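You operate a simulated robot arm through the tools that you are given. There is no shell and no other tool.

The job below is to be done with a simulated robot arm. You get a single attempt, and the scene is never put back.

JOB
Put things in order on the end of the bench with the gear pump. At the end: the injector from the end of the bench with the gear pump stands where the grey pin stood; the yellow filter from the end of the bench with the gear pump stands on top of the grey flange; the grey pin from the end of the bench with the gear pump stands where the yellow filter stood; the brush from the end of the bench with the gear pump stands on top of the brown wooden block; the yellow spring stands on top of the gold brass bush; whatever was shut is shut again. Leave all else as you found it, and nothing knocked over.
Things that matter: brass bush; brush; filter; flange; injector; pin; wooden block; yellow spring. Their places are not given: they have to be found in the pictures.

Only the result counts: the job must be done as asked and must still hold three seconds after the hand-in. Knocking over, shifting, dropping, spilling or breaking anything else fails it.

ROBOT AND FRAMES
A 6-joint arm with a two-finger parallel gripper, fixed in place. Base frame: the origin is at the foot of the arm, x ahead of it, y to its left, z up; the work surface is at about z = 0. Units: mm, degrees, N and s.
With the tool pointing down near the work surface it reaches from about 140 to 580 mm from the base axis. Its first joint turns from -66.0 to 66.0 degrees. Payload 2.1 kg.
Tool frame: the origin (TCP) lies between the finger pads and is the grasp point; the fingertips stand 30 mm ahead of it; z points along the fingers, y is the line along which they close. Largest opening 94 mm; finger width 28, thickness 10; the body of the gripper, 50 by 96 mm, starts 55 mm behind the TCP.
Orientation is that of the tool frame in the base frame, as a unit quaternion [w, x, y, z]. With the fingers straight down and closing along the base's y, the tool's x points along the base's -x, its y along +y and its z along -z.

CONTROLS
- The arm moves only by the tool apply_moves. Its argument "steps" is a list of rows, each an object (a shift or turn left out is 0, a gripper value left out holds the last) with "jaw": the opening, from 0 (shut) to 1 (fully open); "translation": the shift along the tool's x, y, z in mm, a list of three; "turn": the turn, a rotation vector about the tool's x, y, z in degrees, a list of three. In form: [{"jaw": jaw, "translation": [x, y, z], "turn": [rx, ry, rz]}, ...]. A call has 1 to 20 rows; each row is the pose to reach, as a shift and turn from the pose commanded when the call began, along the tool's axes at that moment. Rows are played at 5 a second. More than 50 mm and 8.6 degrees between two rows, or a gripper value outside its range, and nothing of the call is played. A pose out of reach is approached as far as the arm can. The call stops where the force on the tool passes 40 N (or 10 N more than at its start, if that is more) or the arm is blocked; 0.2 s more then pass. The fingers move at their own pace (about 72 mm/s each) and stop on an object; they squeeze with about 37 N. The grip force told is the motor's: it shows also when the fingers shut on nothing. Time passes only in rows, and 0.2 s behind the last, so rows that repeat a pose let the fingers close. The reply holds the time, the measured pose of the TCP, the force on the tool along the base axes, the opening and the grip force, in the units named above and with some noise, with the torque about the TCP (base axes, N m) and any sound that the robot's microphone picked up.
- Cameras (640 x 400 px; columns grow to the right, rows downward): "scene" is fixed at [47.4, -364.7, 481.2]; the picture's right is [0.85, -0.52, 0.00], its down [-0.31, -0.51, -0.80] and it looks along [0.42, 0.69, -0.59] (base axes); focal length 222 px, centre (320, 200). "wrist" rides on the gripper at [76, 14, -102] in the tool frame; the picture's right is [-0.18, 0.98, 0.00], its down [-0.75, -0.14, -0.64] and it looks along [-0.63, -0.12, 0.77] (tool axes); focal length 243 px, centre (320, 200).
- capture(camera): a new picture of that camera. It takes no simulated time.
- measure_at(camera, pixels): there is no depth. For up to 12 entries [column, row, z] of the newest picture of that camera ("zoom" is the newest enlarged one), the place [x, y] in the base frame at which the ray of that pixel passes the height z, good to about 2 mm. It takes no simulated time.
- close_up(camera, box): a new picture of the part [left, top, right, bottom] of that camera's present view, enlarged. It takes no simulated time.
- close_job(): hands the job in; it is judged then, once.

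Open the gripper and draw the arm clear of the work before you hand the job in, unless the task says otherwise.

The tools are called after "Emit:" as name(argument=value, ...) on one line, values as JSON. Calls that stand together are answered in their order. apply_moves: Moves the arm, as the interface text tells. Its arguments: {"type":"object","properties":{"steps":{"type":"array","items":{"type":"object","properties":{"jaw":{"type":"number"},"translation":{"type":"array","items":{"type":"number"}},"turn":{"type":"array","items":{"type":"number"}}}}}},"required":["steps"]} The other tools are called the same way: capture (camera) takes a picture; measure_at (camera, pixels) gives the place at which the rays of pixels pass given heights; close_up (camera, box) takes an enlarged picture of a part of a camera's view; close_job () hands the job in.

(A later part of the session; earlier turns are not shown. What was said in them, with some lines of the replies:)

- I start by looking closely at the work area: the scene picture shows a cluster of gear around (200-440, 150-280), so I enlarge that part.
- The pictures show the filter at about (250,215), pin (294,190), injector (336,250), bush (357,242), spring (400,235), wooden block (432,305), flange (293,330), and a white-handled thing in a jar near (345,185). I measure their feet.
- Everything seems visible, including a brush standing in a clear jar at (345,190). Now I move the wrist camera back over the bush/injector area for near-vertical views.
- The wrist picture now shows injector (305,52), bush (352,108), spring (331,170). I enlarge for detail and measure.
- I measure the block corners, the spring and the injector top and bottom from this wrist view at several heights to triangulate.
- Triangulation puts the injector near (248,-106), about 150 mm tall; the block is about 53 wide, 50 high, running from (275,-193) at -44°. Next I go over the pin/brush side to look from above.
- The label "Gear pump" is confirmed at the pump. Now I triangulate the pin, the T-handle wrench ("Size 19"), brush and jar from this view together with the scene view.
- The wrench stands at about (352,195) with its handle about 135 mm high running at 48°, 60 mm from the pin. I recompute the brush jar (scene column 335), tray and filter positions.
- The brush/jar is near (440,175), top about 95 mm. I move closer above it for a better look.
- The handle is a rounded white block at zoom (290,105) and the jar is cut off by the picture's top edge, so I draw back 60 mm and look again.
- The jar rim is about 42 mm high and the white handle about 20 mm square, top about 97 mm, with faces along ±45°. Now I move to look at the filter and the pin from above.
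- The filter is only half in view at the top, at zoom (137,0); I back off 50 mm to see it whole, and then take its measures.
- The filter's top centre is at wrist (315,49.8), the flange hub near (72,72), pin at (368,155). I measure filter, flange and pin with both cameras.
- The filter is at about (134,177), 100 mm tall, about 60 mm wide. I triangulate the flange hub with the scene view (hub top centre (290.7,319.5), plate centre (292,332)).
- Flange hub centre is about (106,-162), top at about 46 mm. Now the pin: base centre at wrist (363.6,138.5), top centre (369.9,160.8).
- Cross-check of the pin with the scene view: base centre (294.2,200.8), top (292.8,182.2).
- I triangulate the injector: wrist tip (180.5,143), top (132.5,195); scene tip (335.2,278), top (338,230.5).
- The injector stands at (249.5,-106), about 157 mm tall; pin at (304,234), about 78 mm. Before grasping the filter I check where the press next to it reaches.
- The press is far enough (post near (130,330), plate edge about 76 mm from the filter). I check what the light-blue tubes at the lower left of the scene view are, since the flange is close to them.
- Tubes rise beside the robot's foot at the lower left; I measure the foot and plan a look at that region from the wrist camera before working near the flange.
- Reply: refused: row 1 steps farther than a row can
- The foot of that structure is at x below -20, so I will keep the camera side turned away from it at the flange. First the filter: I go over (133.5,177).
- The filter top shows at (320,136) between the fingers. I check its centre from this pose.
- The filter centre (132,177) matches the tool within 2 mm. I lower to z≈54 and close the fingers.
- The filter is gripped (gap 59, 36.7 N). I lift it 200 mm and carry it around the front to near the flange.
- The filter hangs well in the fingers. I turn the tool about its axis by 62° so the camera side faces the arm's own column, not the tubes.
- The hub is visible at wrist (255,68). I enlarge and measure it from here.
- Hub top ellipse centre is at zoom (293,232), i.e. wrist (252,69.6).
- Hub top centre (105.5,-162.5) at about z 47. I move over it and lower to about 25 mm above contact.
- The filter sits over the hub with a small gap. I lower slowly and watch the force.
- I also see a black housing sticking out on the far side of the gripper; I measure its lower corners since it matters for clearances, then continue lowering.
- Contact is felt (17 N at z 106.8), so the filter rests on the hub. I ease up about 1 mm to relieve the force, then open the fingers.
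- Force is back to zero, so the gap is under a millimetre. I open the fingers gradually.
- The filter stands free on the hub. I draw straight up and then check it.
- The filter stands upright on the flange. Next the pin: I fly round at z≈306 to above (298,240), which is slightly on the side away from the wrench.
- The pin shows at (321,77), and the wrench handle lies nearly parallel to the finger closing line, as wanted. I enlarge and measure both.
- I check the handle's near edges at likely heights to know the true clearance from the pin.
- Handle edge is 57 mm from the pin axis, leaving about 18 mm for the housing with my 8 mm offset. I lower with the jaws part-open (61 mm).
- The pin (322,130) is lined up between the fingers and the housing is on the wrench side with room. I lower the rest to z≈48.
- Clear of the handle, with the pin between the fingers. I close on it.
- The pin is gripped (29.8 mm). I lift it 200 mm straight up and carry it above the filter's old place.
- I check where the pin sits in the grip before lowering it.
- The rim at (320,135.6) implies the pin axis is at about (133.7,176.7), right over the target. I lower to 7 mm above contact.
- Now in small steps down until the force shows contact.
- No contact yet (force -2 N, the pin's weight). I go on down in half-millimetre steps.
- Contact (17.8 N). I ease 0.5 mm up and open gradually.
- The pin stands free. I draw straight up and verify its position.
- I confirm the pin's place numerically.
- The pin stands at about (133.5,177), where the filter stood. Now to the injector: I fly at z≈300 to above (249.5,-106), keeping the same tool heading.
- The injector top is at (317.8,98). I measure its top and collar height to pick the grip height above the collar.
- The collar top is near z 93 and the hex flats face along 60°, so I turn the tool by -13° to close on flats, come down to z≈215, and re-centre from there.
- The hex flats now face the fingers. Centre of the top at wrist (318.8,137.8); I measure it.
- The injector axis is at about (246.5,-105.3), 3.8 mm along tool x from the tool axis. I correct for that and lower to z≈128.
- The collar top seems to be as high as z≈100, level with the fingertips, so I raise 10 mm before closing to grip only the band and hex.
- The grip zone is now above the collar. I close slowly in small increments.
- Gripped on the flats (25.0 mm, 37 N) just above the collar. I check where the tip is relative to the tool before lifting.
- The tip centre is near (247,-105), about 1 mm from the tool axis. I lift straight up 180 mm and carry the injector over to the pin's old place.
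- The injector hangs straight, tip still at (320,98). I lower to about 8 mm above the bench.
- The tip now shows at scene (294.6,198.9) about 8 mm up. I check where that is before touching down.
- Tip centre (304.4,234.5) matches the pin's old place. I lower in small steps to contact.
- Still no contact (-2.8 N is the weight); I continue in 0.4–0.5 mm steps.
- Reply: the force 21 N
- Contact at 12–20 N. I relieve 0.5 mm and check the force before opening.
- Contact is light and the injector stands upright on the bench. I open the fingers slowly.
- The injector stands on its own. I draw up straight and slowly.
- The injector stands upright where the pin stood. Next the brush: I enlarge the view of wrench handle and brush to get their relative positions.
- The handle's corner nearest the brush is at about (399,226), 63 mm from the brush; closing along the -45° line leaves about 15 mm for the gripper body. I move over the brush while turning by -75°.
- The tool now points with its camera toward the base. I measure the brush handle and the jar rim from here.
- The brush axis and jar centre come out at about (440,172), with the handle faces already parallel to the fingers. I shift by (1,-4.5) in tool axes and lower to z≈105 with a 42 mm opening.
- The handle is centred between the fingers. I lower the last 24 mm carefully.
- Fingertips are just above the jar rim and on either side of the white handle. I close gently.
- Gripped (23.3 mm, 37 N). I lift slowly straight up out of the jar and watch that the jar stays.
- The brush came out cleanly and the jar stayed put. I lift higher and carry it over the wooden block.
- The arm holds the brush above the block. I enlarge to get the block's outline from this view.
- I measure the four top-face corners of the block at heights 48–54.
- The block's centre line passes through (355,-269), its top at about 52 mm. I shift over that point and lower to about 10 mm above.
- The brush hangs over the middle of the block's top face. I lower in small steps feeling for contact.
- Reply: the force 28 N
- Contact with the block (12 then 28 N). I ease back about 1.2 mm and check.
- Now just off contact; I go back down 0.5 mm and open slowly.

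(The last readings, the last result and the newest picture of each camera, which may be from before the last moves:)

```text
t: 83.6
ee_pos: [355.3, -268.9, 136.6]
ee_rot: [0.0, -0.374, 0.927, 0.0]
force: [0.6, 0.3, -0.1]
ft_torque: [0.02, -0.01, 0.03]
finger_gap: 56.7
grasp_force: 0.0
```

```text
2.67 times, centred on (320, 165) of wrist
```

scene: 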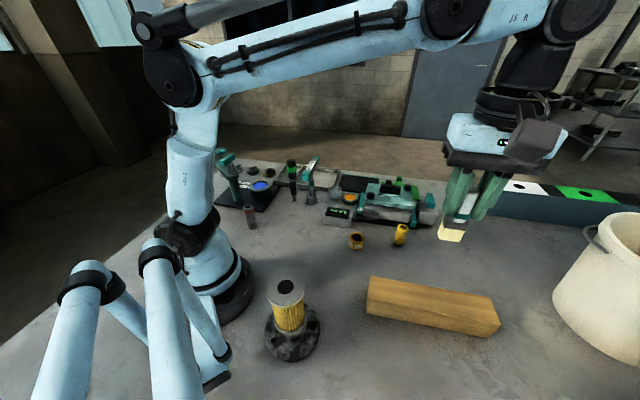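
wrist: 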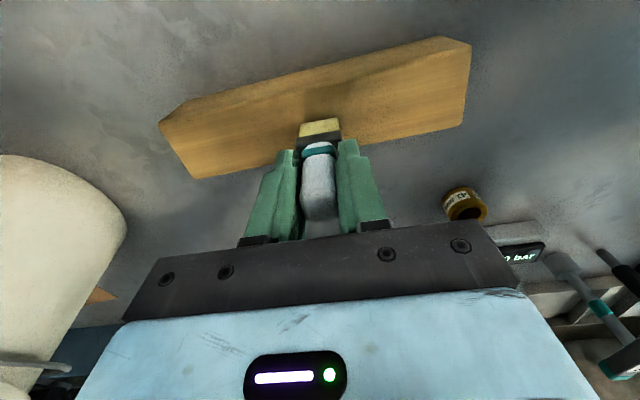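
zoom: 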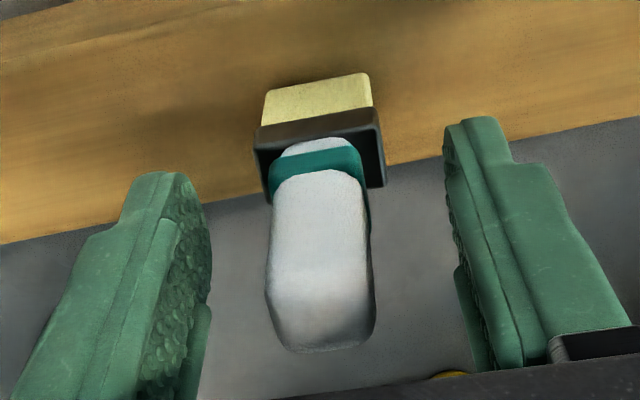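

The brush stands on the block by itself. I draw straight up and check again.

Emit:
apply_moves(steps=[{"jaw": 0.6, "translation": [0, 0, -15]}, {"jaw": 0.6, "translation": [0, 0, -40]}, {"jaw": 0.6, "translation": [0, 0, -80]}, {"jaw": 0.6, "translation": [0, 0, -120]}, {"jaw": 0.6, "translation": [0, 0, -160]}, {"jaw": 0.6, "translation": [0, 0, -160]}])

Emit:
capture(camera="scene")

Emit:
capture(camera="wrist")

Emit:
close_up(camera="scene", box=[360, 230, 510, 350])

```text
t: 85.0
ee_pos: [355.4, -269.7, 297.3]
ee_rot: [0.0, -0.374, 0.927, 0.001]
force: [0.4, 0.4, 0.4]
ft_torque: [-0.02, 0.0, -0.01]
finger_gap: 56.4
grasp_force: 0.0
```

```text
taken
```

scene: 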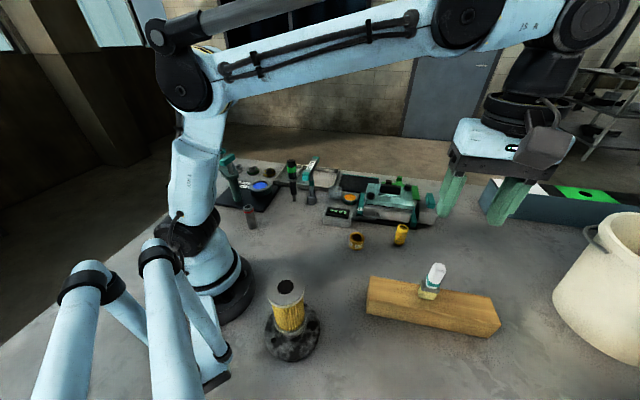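

```text
taken
```

wrist: 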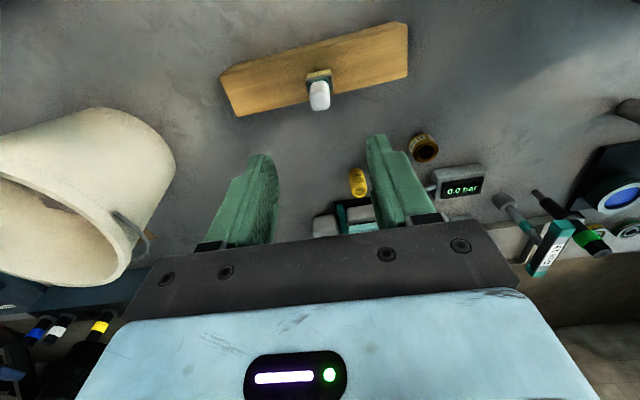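

```text
3.33 times, centred on (435, 290) of scene
```

zoom: 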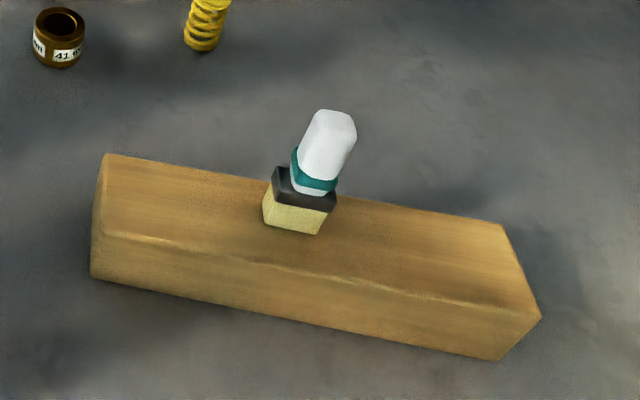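

The brush stands upright on the block. Now the spring: I fly over it at z≈250 with the same heading, which closes the fingers parallel to the pump's edge.

Emit:
apply_moves(steps=[{"jaw": 0.6, "translation": [-40, 7.3, 0]}, {"jaw": 0.6, "translation": [-80, 14.6, 0]}, {"jaw": 0.6, "translation": [-120, 21.8, 10]}, {"jaw": 0.6, "translation": [-160, 29.1, 30]}, {"jaw": 0.6, "translation": [-199.5, 36.3, 45]}, {"jaw": 0.6, "translation": [-199.5, 36.3, 47]}, {"jaw": 0.6, "translation": [-199.5, 36.3, 47]}])

Emit:
capture(camera="wrist")

Emit:
close_up(camera="wrist", box=[240, 50, 400, 190])

Emit:
capture(camera="scene")

```text
t: 86.6
ee_pos: [475.0, -103.2, 249.1]
ee_rot: [0.0, -0.373, 0.928, 0.0]
force: [-0.3, -0.8, -0.3]
ft_torque: [0.02, 0.01, -0.01]
finger_gap: 56.4
grasp_force: 0.1
```

```text
taken
```

wrist: 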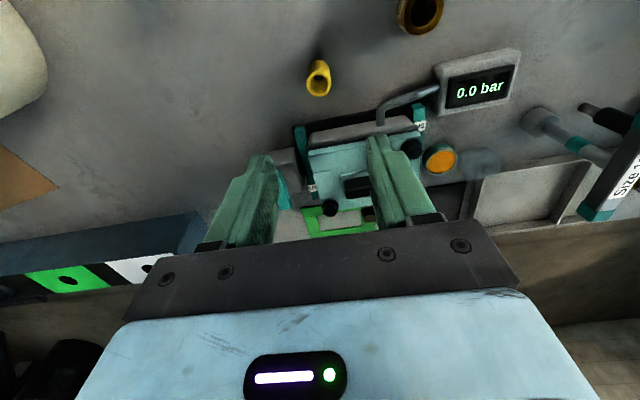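

```text
2.86 times, centred on (320, 120) of wrist
```

zoom: 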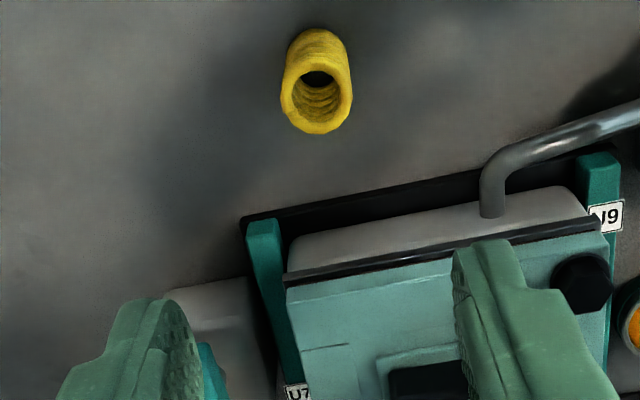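

```text
taken
```

scene: 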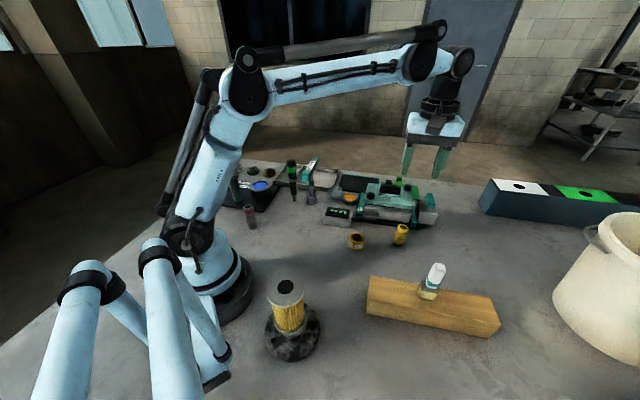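

The spring is at wrist (318.6,84) with its axis toward me. I measure it and the pump's nearest edge.

Emit:
measure_at(camera="zoom", pixels=[[316, 97, 45], [316, 97, 50], [316, 97, 55], [319, 58, 0], [330, 195, 5], [245, 222, 5], [264, 222, 40], [490, 215, 40], [285, 285, 70], [350, 97, 50], [281, 97, 50]])

Emit:
close_up(camera="wrist", box=[295, 55, 345, 105])

Emit:
close_up(camera="scene", box=[345, 215, 415, 260])

```text
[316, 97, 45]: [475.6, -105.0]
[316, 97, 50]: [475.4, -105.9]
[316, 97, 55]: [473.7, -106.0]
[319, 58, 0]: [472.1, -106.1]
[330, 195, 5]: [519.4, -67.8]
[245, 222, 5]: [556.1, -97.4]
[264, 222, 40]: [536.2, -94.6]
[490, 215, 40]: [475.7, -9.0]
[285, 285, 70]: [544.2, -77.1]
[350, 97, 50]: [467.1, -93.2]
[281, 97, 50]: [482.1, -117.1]
```

```text
8.00 times, centred on (320, 80) of wrist
```

zoom: 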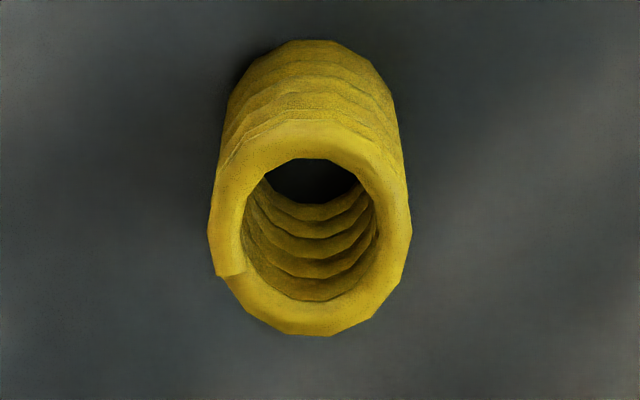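

```text
8.89 times, centred on (380, 238) of scene
```

zoom: 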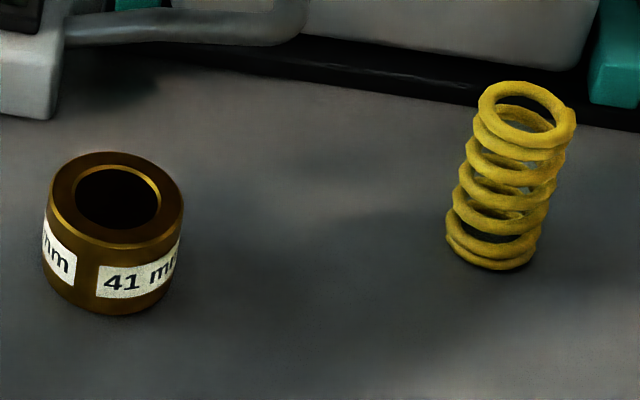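

The spring axis is at (474,-105.5), about 28.5 mm wide; the pump is more than 45 mm away. I correct by (1.5,-1.2) and lower to z≈42.

Emit:
apply_moves(steps=[{"jaw": 0.6, "translation": [1.5, -1.2, 40]}, {"jaw": 0.6, "translation": [1.5, -1.2, 80]}, {"jaw": 0.6, "translation": [1.5, -1.2, 120]}, {"jaw": 0.6, "translation": [1.5, -1.2, 150]}, {"jaw": 0.6, "translation": [1.5, -1.2, 150]}])

Emit:
capture(camera="wrist")

Emit:
close_up(camera="scene", box=[350, 170, 450, 260])

```text
t: 87.8
ee_pos: [473.6, -107.0, 98.5]
ee_rot: [0.001, -0.374, 0.927, 0.0]
force: [1.0, 0.2, 0.4]
ft_torque: [0.02, -0.02, -0.02]
finger_gap: 56.1
grasp_force: 0.2
```

```text
taken
```

wrist: 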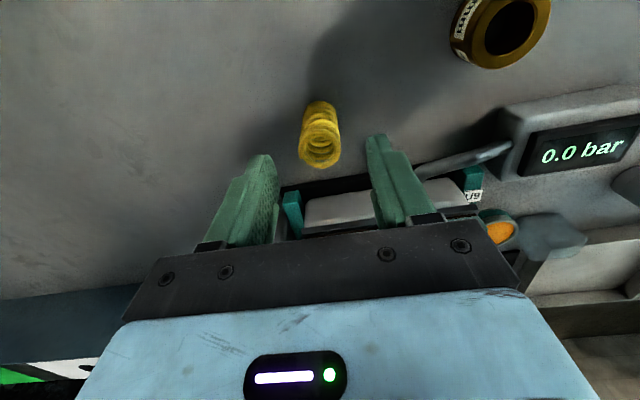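

```text
4.44 times, centred on (400, 215) of scene
```

zoom: 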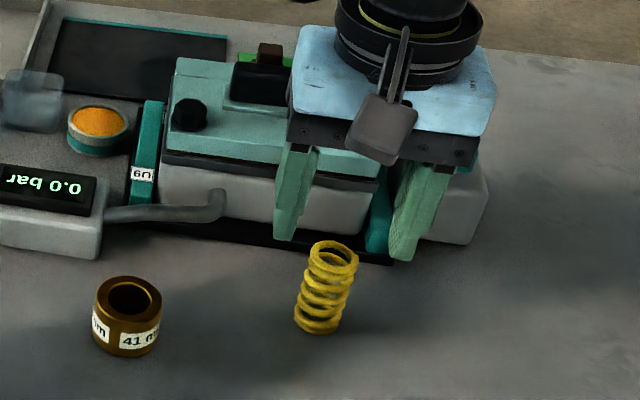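

The spring (320,150) is lined up between the fingers. I lower the remaining 56 mm and close.

Emit:
apply_moves(steps=[{"jaw": 0.6, "translation": [0, 0, 25]}, {"jaw": 0.6, "translation": [0, 0, 45]}, {"jaw": 0.6, "translation": [0, 0, 56]}, {"jaw": 0.6, "translation": [0, 0, 56]}])

Emit:
close_up(camera="wrist", box=[230, 80, 410, 250])

Emit:
close_up(camera="scene", box=[360, 180, 440, 260])

```text
t: 88.8
ee_pos: [474.7, -106.6, 43.9]
ee_rot: [-0.001, -0.374, 0.927, 0.0]
force: [0.5, -0.4, 0.3]
ft_torque: [0.0, 0.01, 0.0]
finger_gap: 56.4
grasp_force: 0.0
```

```text
2.35 times, centred on (320, 165) of wrist
```

zoom: 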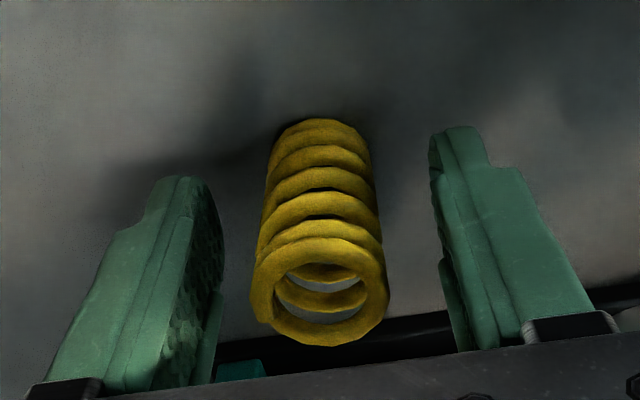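

```text
5.00 times, centred on (400, 220) of scene
```

zoom: 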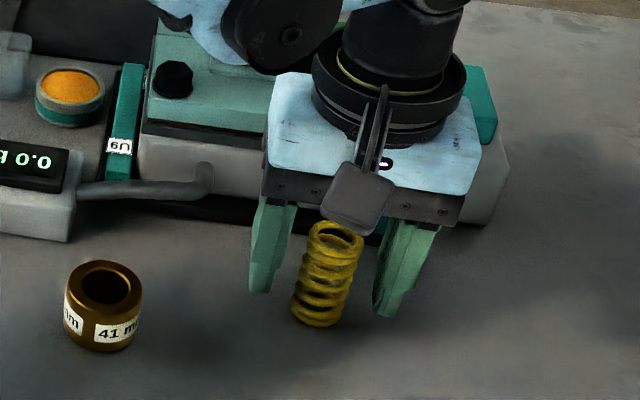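

Aligned; I close the fingers slowly on the spring.

Emit:
apply_moves(steps=[{"jaw": 0.5}, {"jaw": 0.44}, {"jaw": 0.4}, {"jaw": 0.37}, {"jaw": 0.34}, {"jaw": 0.31}, {"jaw": 0.28}, {"jaw": 0.25}, {"jaw": 0.2}, {"jaw": 0.2}])

Emit:
close_up(camera="wrist", box=[230, 80, 410, 250])

```text
t: 91.0
ee_pos: [473.3, -105.9, 43.7]
ee_rot: [-0.001, -0.374, 0.927, -0.001]
force: [0.4, -0.8, 0.6]
ft_torque: [0.01, 0.0, 0.02]
finger_gap: 27.6
grasp_force: 37.4
```

```text
2.35 times, centred on (320, 165) of wrist
```

zoom: 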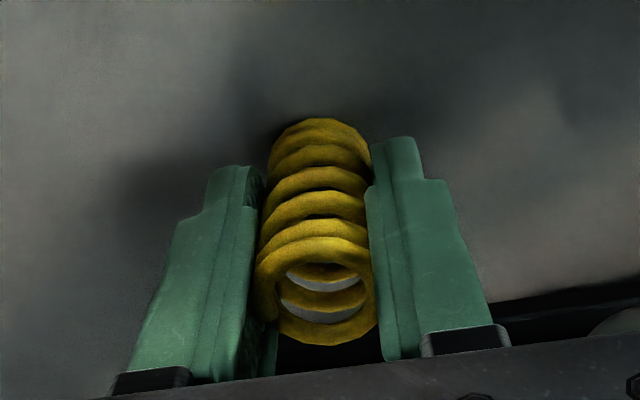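

Gripped (27.6 mm). I lift 150 mm and move over the bush for a final measurement.

Emit:
apply_moves(steps=[{"translation": [0, 0, -5]}, {"translation": [0, 0, -40]}, {"translation": [0, 0, -85]}, {"translation": [0, 0, -130]}, {"translation": [0, 0, -150]}, {"translation": [12.5, 30.7, -150]}, {"translation": [29, 71.6, -150]}, {"translation": [43, 106, -150]}, {"translation": [49.8, 122.8, -150]}, {"translation": [49.8, 122.8, -150]}, {"translation": [49.8, 122.8, -150]}])

Emit:
capture(camera="wrist")

Emit:
close_up(camera="wrist", box=[270, 40, 370, 140])

Emit:
capture(camera="scene")

```text
t: 93.4
ee_pos: [352.5, -52.8, 192.6]
ee_rot: [0.0, -0.373, 0.928, 0.001]
force: [0.9, -0.4, 0.8]
ft_torque: [0.02, 0.01, -0.01]
finger_gap: 27.8
grasp_force: 37.1
```

```text
taken
```

wrist: 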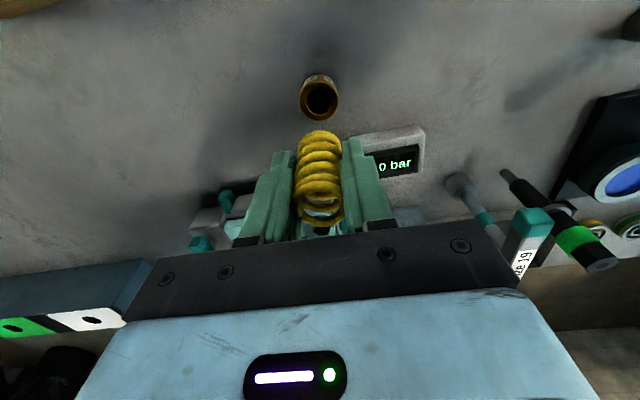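

```text
4.00 times, centred on (320, 90) of wrist
```

zoom: 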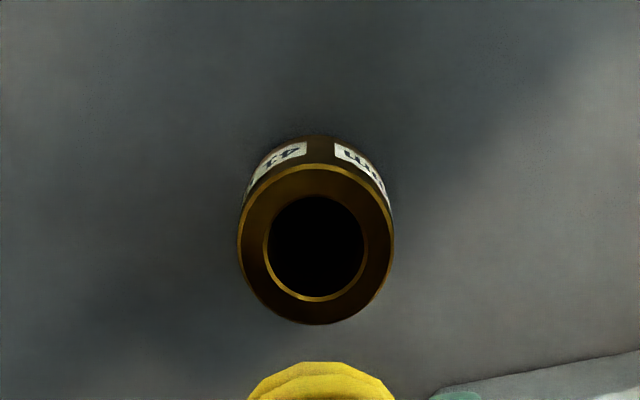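

```text
taken
```

scene: 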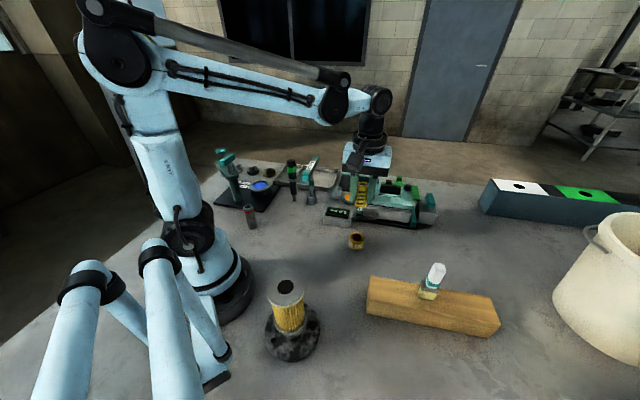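

I measure the bush's top centre (wrist (319,101.3)) and the spring's lower rim to line them up exactly.

Emit:
close_up(camera="wrist", box=[280, 115, 360, 245])

Emit:
measure_at(camera="wrist", pixels=[[319, 101.25, 28], [319, 101.25, 30], [319, 101.25, 32], [319, 101.25, 34], [299.5, 101.25, 31], [338.5, 101.25, 31], [319, 81.25, 31], [319, 121.25, 31], [319.5, 130.5, 149], [319.5, 130.5, 147], [320, 73, 0]])

```text
3.08 times, centred on (320, 180) of wrist
```

zoom: 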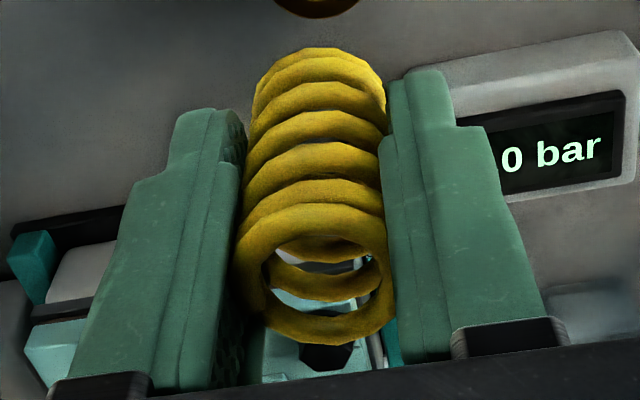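

```text
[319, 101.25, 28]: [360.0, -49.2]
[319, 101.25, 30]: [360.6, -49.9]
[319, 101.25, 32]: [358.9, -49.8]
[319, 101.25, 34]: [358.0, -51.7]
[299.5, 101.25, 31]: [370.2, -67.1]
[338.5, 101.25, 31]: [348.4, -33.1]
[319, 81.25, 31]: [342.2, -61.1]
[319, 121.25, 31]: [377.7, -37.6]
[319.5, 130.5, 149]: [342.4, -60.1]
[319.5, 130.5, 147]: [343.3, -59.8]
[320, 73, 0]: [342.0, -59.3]
```

The bush's true top centre is nearer (359,-50) than first thought. I average repeated measurements and cross-check with the scene camera.

Emit:
measure_at(camera="wrist", pixels=[[319, 101.25, 31], [319, 101.25, 31], [319, 101.25, 31], [319, 101.25, 31], [319, 101.25, 31], [319, 101.25, 31], [320, 130.6, 149], [320, 130.6, 149], [320, 130.6, 149], [320, 130.6, 149], [320, 130.6, 149], [320, 130.6, 149]])

Emit:
close_up(camera="scene", box=[335, 220, 380, 255])

Emit:
measure_at(camera="scene", pixels=[[357.3, 237.7, 25], [357.3, 237.7, 28], [357.3, 237.7, 31], [357.3, 237.7, 34], [357.3, 237.7, 31], [357.3, 237.7, 31]])

```text
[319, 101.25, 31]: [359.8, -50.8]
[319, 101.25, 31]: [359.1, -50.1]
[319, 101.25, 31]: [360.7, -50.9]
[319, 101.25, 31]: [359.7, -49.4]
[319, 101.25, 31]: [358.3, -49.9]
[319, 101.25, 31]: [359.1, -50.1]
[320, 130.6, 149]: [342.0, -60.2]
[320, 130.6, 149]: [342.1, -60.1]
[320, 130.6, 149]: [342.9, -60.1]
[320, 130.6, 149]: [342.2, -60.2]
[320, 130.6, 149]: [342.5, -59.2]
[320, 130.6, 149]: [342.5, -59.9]
```

```text
11.43 times, centred on (358, 238) of scene
```

zoom: 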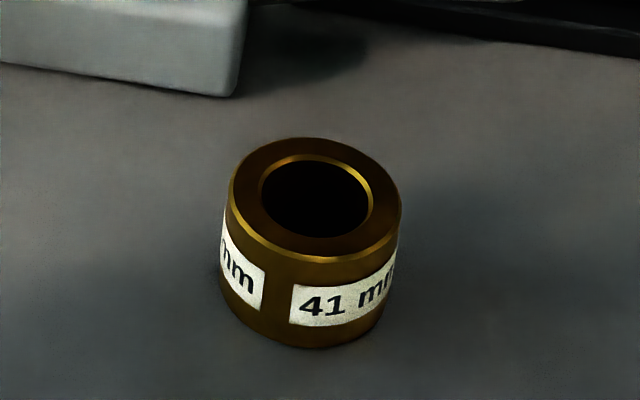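

```text
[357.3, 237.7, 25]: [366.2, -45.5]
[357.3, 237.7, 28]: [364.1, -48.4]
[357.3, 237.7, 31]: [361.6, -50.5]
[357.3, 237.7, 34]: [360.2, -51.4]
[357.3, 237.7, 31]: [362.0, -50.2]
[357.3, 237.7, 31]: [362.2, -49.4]
```

Spring and bush are both measured; I take a few more pose readings without moving to average out the noise.

Emit:
apply_moves(steps=[{"translation": [0, 0, 0]}])

Emit:
apply_moves(steps=[{"translation": [0, 0, 0]}])

Emit:
apply_moves(steps=[{"translation": [0, 0, 0]}])

Emit:
apply_moves(steps=[{"translation": [0, 0, 0]}])

```text
t: 93.8
ee_pos: [352.9, -53.1, 193.6]
ee_rot: [0.0, -0.374, 0.927, 0.0]
force: [-0.4, -0.3, 0.2]
ft_torque: [-0.03, 0.01, -0.02]
finger_gap: 27.8
grasp_force: 37.3
```

```text
t: 94.2
ee_pos: [353.4, -52.7, 193.7]
ee_rot: [0.0, -0.374, 0.927, 0.0]
force: [0.1, 0.0, -0.3]
ft_torque: [-0.01, -0.03, 0.01]
finger_gap: 28.0
grasp_force: 36.8
```

```text
t: 94.6
ee_pos: [353.9, -53.0, 192.9]
ee_rot: [0.0, -0.374, 0.928, 0.0]
force: [-0.1, -0.1, -0.4]
ft_torque: [0.0, -0.02, -0.02]
finger_gap: 28.0
grasp_force: 36.9
```

```text
t: 95.0
ee_pos: [353.5, -53.4, 193.3]
ee_rot: [0.0, -0.374, 0.927, 0.0]
force: [1.2, 0.0, -0.6]
ft_torque: [-0.02, 0.03, 0.02]
finger_gap: 27.9
grasp_force: 37.2
```

The mean pose gives the bush at (-6.2,-2.5) mm in tool axes from the spring's axis. I shift by that and lower to about 12 mm above the bush.

Emit:
apply_moves(steps=[{"translation": [-6.2, -2.5, 0]}, {"translation": [-6.2, -2.5, 35]}, {"translation": [-6.2, -2.5, 70]}, {"translation": [-6.2, -2.5, 95]}, {"translation": [-6.2, -2.5, 104]}, {"translation": [-6.2, -2.5, 104]}])

Emit:
close_up(camera="scene", box=[330, 200, 390, 260])

Emit:
close_up(camera="wrist", box=[260, 80, 380, 200])

```text
t: 96.4
ee_pos: [358.9, -49.8, 89.0]
ee_rot: [0.0, -0.374, 0.927, 0.0]
force: [0.0, 0.3, 0.3]
ft_torque: [-0.02, 0.02, -0.01]
finger_gap: 27.6
grasp_force: 37.4
```

```text
6.67 times, centred on (360, 230) of scene
```

zoom: 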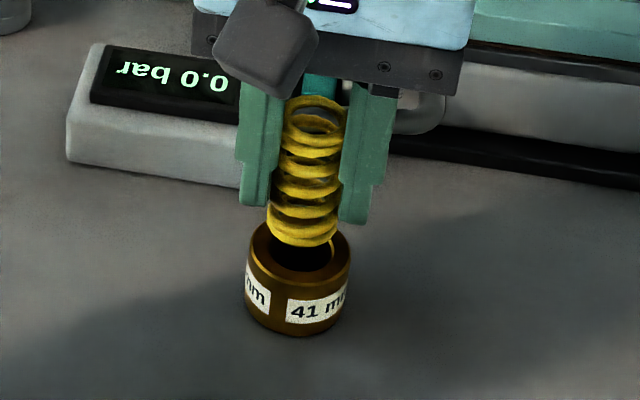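

```text
3.33 times, centred on (320, 140) of wrist
```

zoom: 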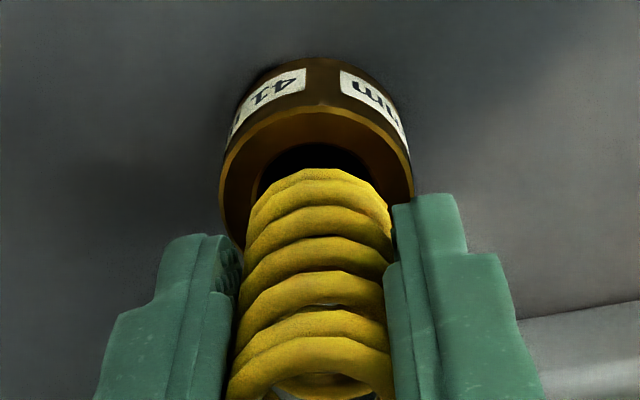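

Spring and bush are aligned to within about 1 mm in both views. I apply a small correction (-0.8,-0.6) and lower gently to contact.

Emit:
apply_moves(steps=[{"translation": [-0.8, -0.6, 3]}, {"translation": [-0.8, -0.6, 6]}, {"translation": [-0.8, -0.6, 8.5]}, {"translation": [-0.8, -0.6, 8.5]}])

Emit:
apply_moves(steps=[{"translation": [0, 0, 0.8]}, {"translation": [0, 0, 1.5]}, {"translation": [0, 0, 1.5]}])

Emit:
apply_moves(steps=[{"translation": [0, 0, 0.8]}, {"translation": [0, 0, 0.8]}])

```text
t: 97.4
ee_pos: [359.7, -51.1, 79.8]
ee_rot: [0.0, -0.374, 0.927, 0.0]
force: [0.4, 0.5, 0.0]
ft_torque: [-0.03, 0.0, -0.01]
finger_gap: 27.7
grasp_force: 37.4
```

```text
t: 98.2
ee_pos: [361.1, -50.0, 78.1]
ee_rot: [-0.001, -0.373, 0.928, 0.0]
force: [0.2, 1.2, -0.7]
ft_torque: [0.0, 0.02, 0.02]
finger_gap: 27.8
grasp_force: 37.2
```

```text
t: 98.8
ee_pos: [360.6, -49.5, 78.6]
ee_rot: [0.0, -0.374, 0.927, 0.0]
force: [-0.6, 0.5, 0.2]
ft_torque: [-0.02, -0.05, -0.02]
finger_gap: 27.5
grasp_force: 37.0
```

No contact yet at z≈78; I go on in small steps.

Emit:
apply_moves(steps=[{"translation": [0, 0, 0.7]}, {"translation": [0, 0, 0.7]}])

Emit:
apply_moves(steps=[{"translation": [0, 0, 0.7]}, {"translation": [0, 0, 0.7]}])

Emit:
close_up(camera="scene", box=[335, 210, 385, 260])

```text
t: 99.4
ee_pos: [359.7, -50.1, 77.9]
ee_rot: [0.001, -0.374, 0.927, 0.0]
force: [-0.6, 0.3, -1.0]
ft_torque: [0.01, -0.01, -0.03]
finger_gap: 27.6
grasp_force: 37.2
```

```text
t: 100.0
ee_pos: [360.2, -50.3, 76.7]
ee_rot: [0.0, -0.374, 0.928, 0.0]
force: [-0.3, 1.0, -0.6]
ft_torque: [0.04, 0.04, 0.03]
finger_gap: 27.7
grasp_force: 37.0
```

```text
8.00 times, centred on (360, 235) of scene
```

zoom: 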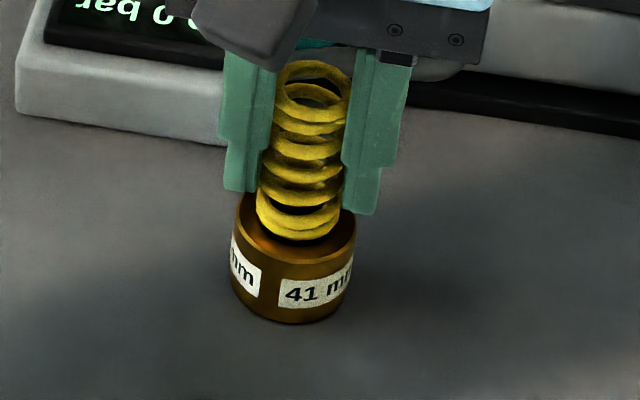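

Nearly touching in the picture. I continue in 0.6 mm steps.

Emit:
apply_moves(steps=[{"translation": [0, 0, 0.6]}, {"translation": [0, 0, 0.6]}])

Emit:
apply_moves(steps=[{"translation": [0, 0, 0.6]}, {"translation": [0, 0, 0.6]}])

Emit:
apply_moves(steps=[{"translation": [0, 0, 0.6]}, {"translation": [0, 0, 0.6]}])

```text
t: 100.6
ee_pos: [361.3, -50.2, 76.0]
ee_rot: [0.0, -0.374, 0.928, 0.0]
force: [0.1, -0.8, -0.8]
ft_torque: [0.03, 0.0, 0.03]
finger_gap: 27.8
grasp_force: 37.5
```

```text
t: 101.2
ee_pos: [359.5, -49.7, 75.4]
ee_rot: [-0.001, -0.374, 0.928, 0.0]
force: [0.0, 0.1, -0.1]
ft_torque: [-0.04, 0.01, 0.03]
finger_gap: 27.7
grasp_force: 36.7
```

```text
t: 101.8
ee_pos: [359.6, -49.7, 74.9]
ee_rot: [0.0, -0.373, 0.928, 0.0]
force: [-1.0, -0.1, 5.6]
ft_torque: [0.03, 0.03, 0.01]
finger_gap: 27.6
grasp_force: 37.0
```

Contact at 5.6 N, at the height expected for the bush's rim. I look once before opening.

Emit:
close_up(camera="scene", box=[335, 210, 385, 260])

Emit:
close_up(camera="wrist", box=[260, 80, 380, 200])

```text
8.00 times, centred on (360, 235) of scene
```

zoom: 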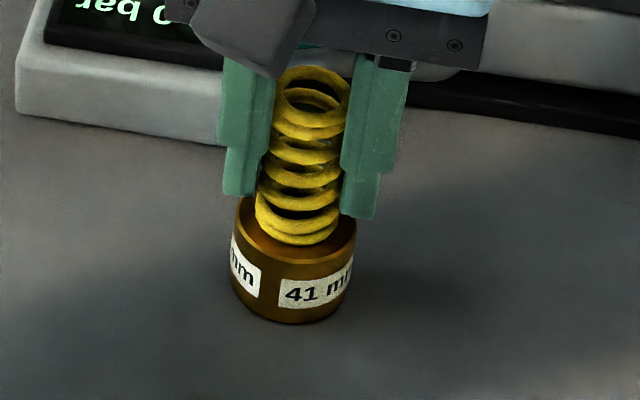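

```text
3.33 times, centred on (320, 140) of wrist
```

zoom: 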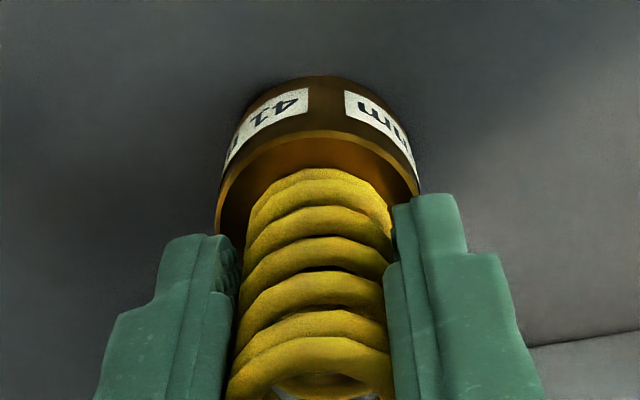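

Well centred in both views. I open the fingers slowly.

Emit:
apply_moves(steps=[{"jaw": 0.29, "translation": [0, 0, -0.2]}, {"jaw": 0.31, "translation": [0, 0, -0.2]}, {"jaw": 0.33, "translation": [0, 0, -0.2]}, {"jaw": 0.36, "translation": [0, 0, -0.2]}, {"jaw": 0.4, "translation": [0, 0, -0.2]}, {"jaw": 0.47, "translation": [0, 0, -0.2]}, {"jaw": 0.55, "translation": [0, 0, -0.2]}, {"jaw": 0.62, "translation": [0, 0, -0.2]}, {"jaw": 0.62, "translation": [0, 0, -0.2]}])

Emit:
close_up(camera="scene", box=[335, 210, 385, 260])

Emit:
close_up(camera="wrist", box=[240, 80, 400, 240])

```text
t: 103.8
ee_pos: [360.5, -50.4, 74.8]
ee_rot: [0.001, -0.373, 0.928, -0.001]
force: [0.7, 0.0, -0.1]
ft_torque: [0.01, -0.02, 0.04]
finger_gap: 58.2
grasp_force: 0.0
```

```text
8.00 times, centred on (360, 235) of scene
```

zoom: 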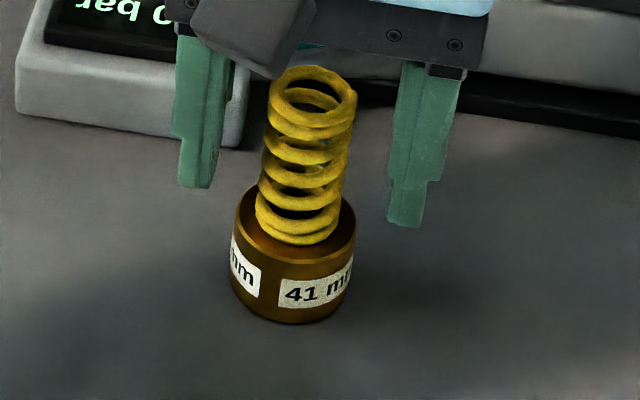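

```text
2.50 times, centred on (320, 160) of wrist
```

zoom: 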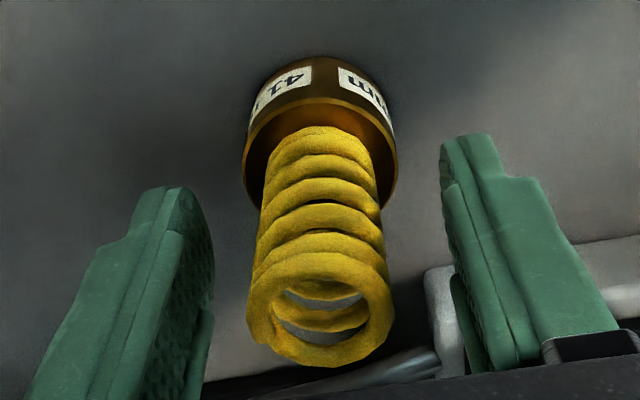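

The spring stands on the bush. I draw straight up and then check the whole scene.

Emit:
apply_moves(steps=[{"jaw": 0.62, "translation": [0, 0, -15]}, {"jaw": 0.62, "translation": [0, 0, -45]}, {"jaw": 0.62, "translation": [0, 0, -85]}, {"jaw": 0.8, "translation": [0, 0, -130]}, {"jaw": 1, "translation": [0, 0, -175]}, {"jaw": 1, "translation": [0, 0, -220]}, {"jaw": 1, "translation": [0, 0, -260]}, {"jaw": 1, "translation": [0, 0, -260]}])

Emit:
capture(camera="scene")

Emit:
capture(camera="wrist")

Emit:
close_up(camera="scene", box=[330, 200, 510, 345])

Emit:
close_up(camera="scene", box=[205, 140, 345, 240])

```text
t: 105.6
ee_pos: [359.5, -50.2, 335.8]
ee_rot: [0.0, -0.374, 0.928, 0.0]
force: [-0.5, -0.1, 0.8]
ft_torque: [0.01, 0.03, -0.01]
finger_gap: 94.0
grasp_force: 0.1
```

```text
taken
```

scene: 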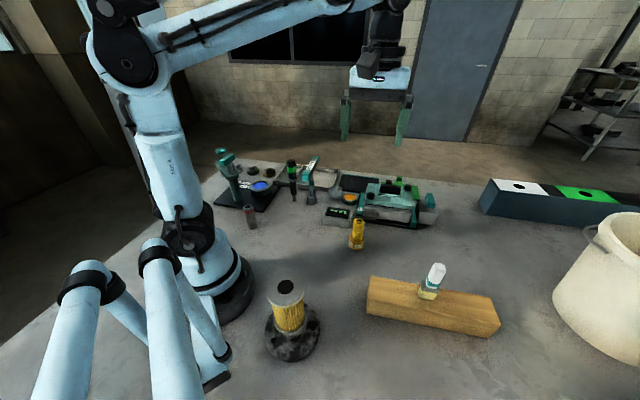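

```text
taken
```

wrist: 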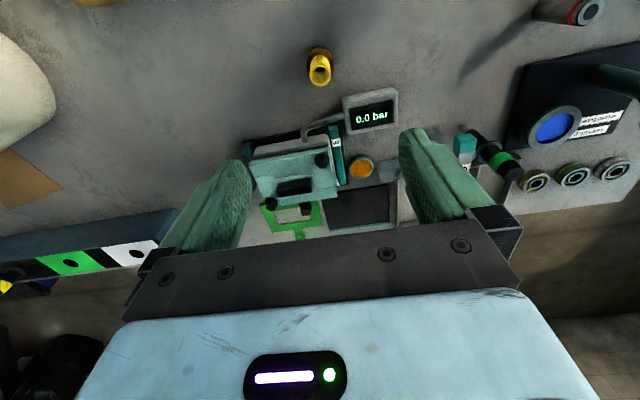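

```text
2.76 times, centred on (420, 272) of scene
```

zoom: 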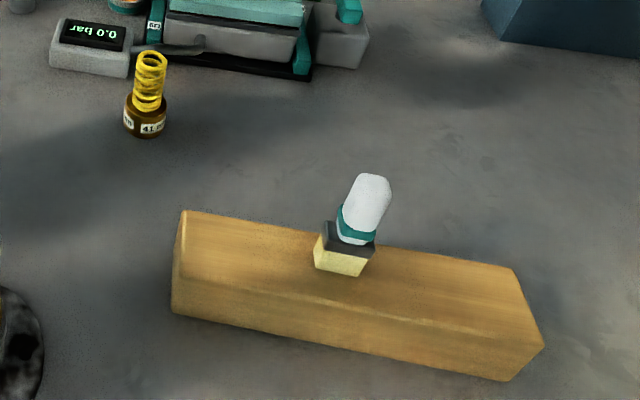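

```text
4.00 times, centred on (275, 190) of scene
```

zoom: 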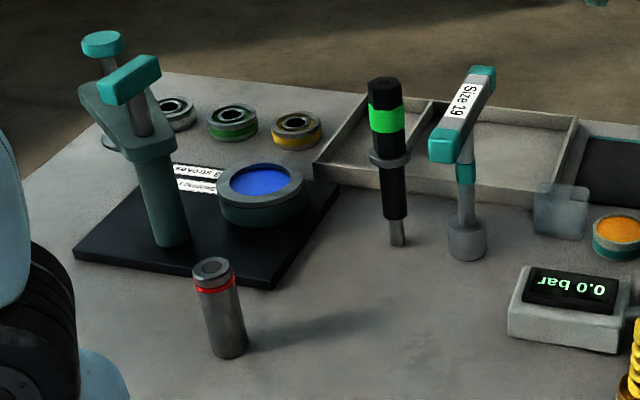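

Everything looks in place: filter on flange, pin and injector upright, brush on block, jar and wrench untouched. One last close look at spring, filter and pump.

Emit:
close_up(camera="wrist", box=[280, 30, 360, 100])

Emit:
close_up(camera="scene", box=[320, 160, 450, 260])

Emit:
close_up(camera="scene", box=[250, 260, 340, 370])

```text
5.71 times, centred on (320, 65) of wrist
```

zoom: 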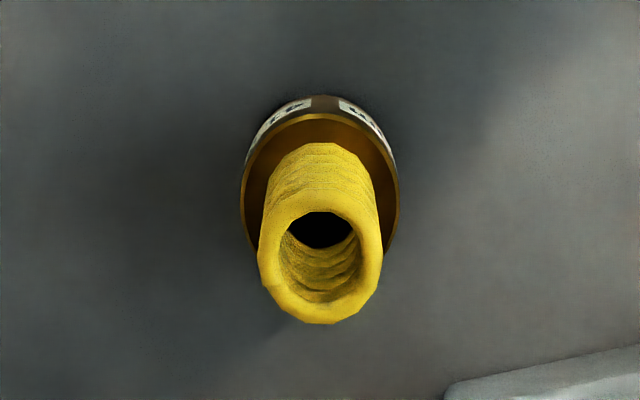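

```text
4.00 times, centred on (385, 210) of scene
```

zoom: 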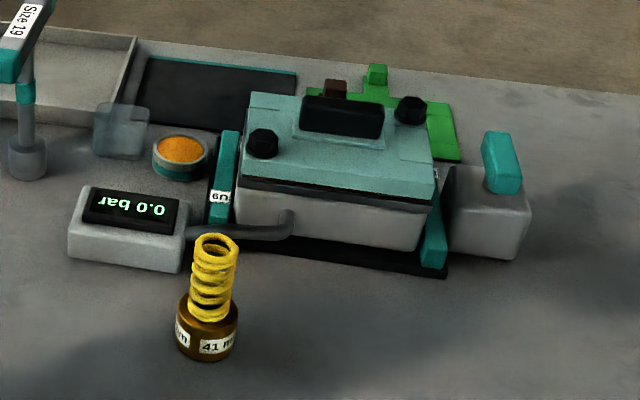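

```text
3.64 times, centred on (295, 315) of scene
```

zoom: 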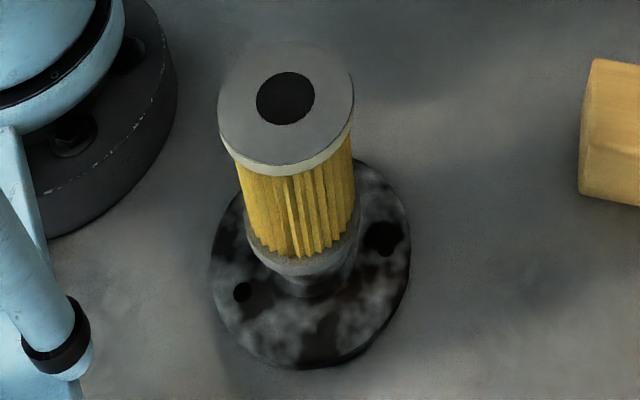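

All five placements are done and everything stands upright. Nothing was ever opened, the gripper is open, and the arm is clear of the work. I hand the job in.

Emit:
close_job()

```text
The job is handed in.
```

I've made all five moves and handed the job in. I haven't seen the judge's result.

| Item | Where it stands now | How close |
|---|---|---|
| Yellow filter | On the hub of the grey flange | Centred to about 1–2 mm |
| Grey pin | Where the filter stood, near (133.5, 177) | Within about 2 mm |
| Injector | Where the pin stood, near (304, 234) | Within about 1 mm |
| Brush | On top of the wooden block, near the middle | Upright |
| Yellow spring | On top of the brass bush | Centred to about 1 mm |

In the last pictures every moved item stood upright, and the brush jar, wrench, tray and gear pump looked unchanged. I opened nothing, so there was nothing to shut again.

The spring has the least margin. It measured 27.6 mm across and the bush's hole looks 25–27 mm wide, so it rests on a narrow part of the rim. The injector stands on a tip only about 11 mm across.

I left the gripper open, with the arm raised clear above the bush.
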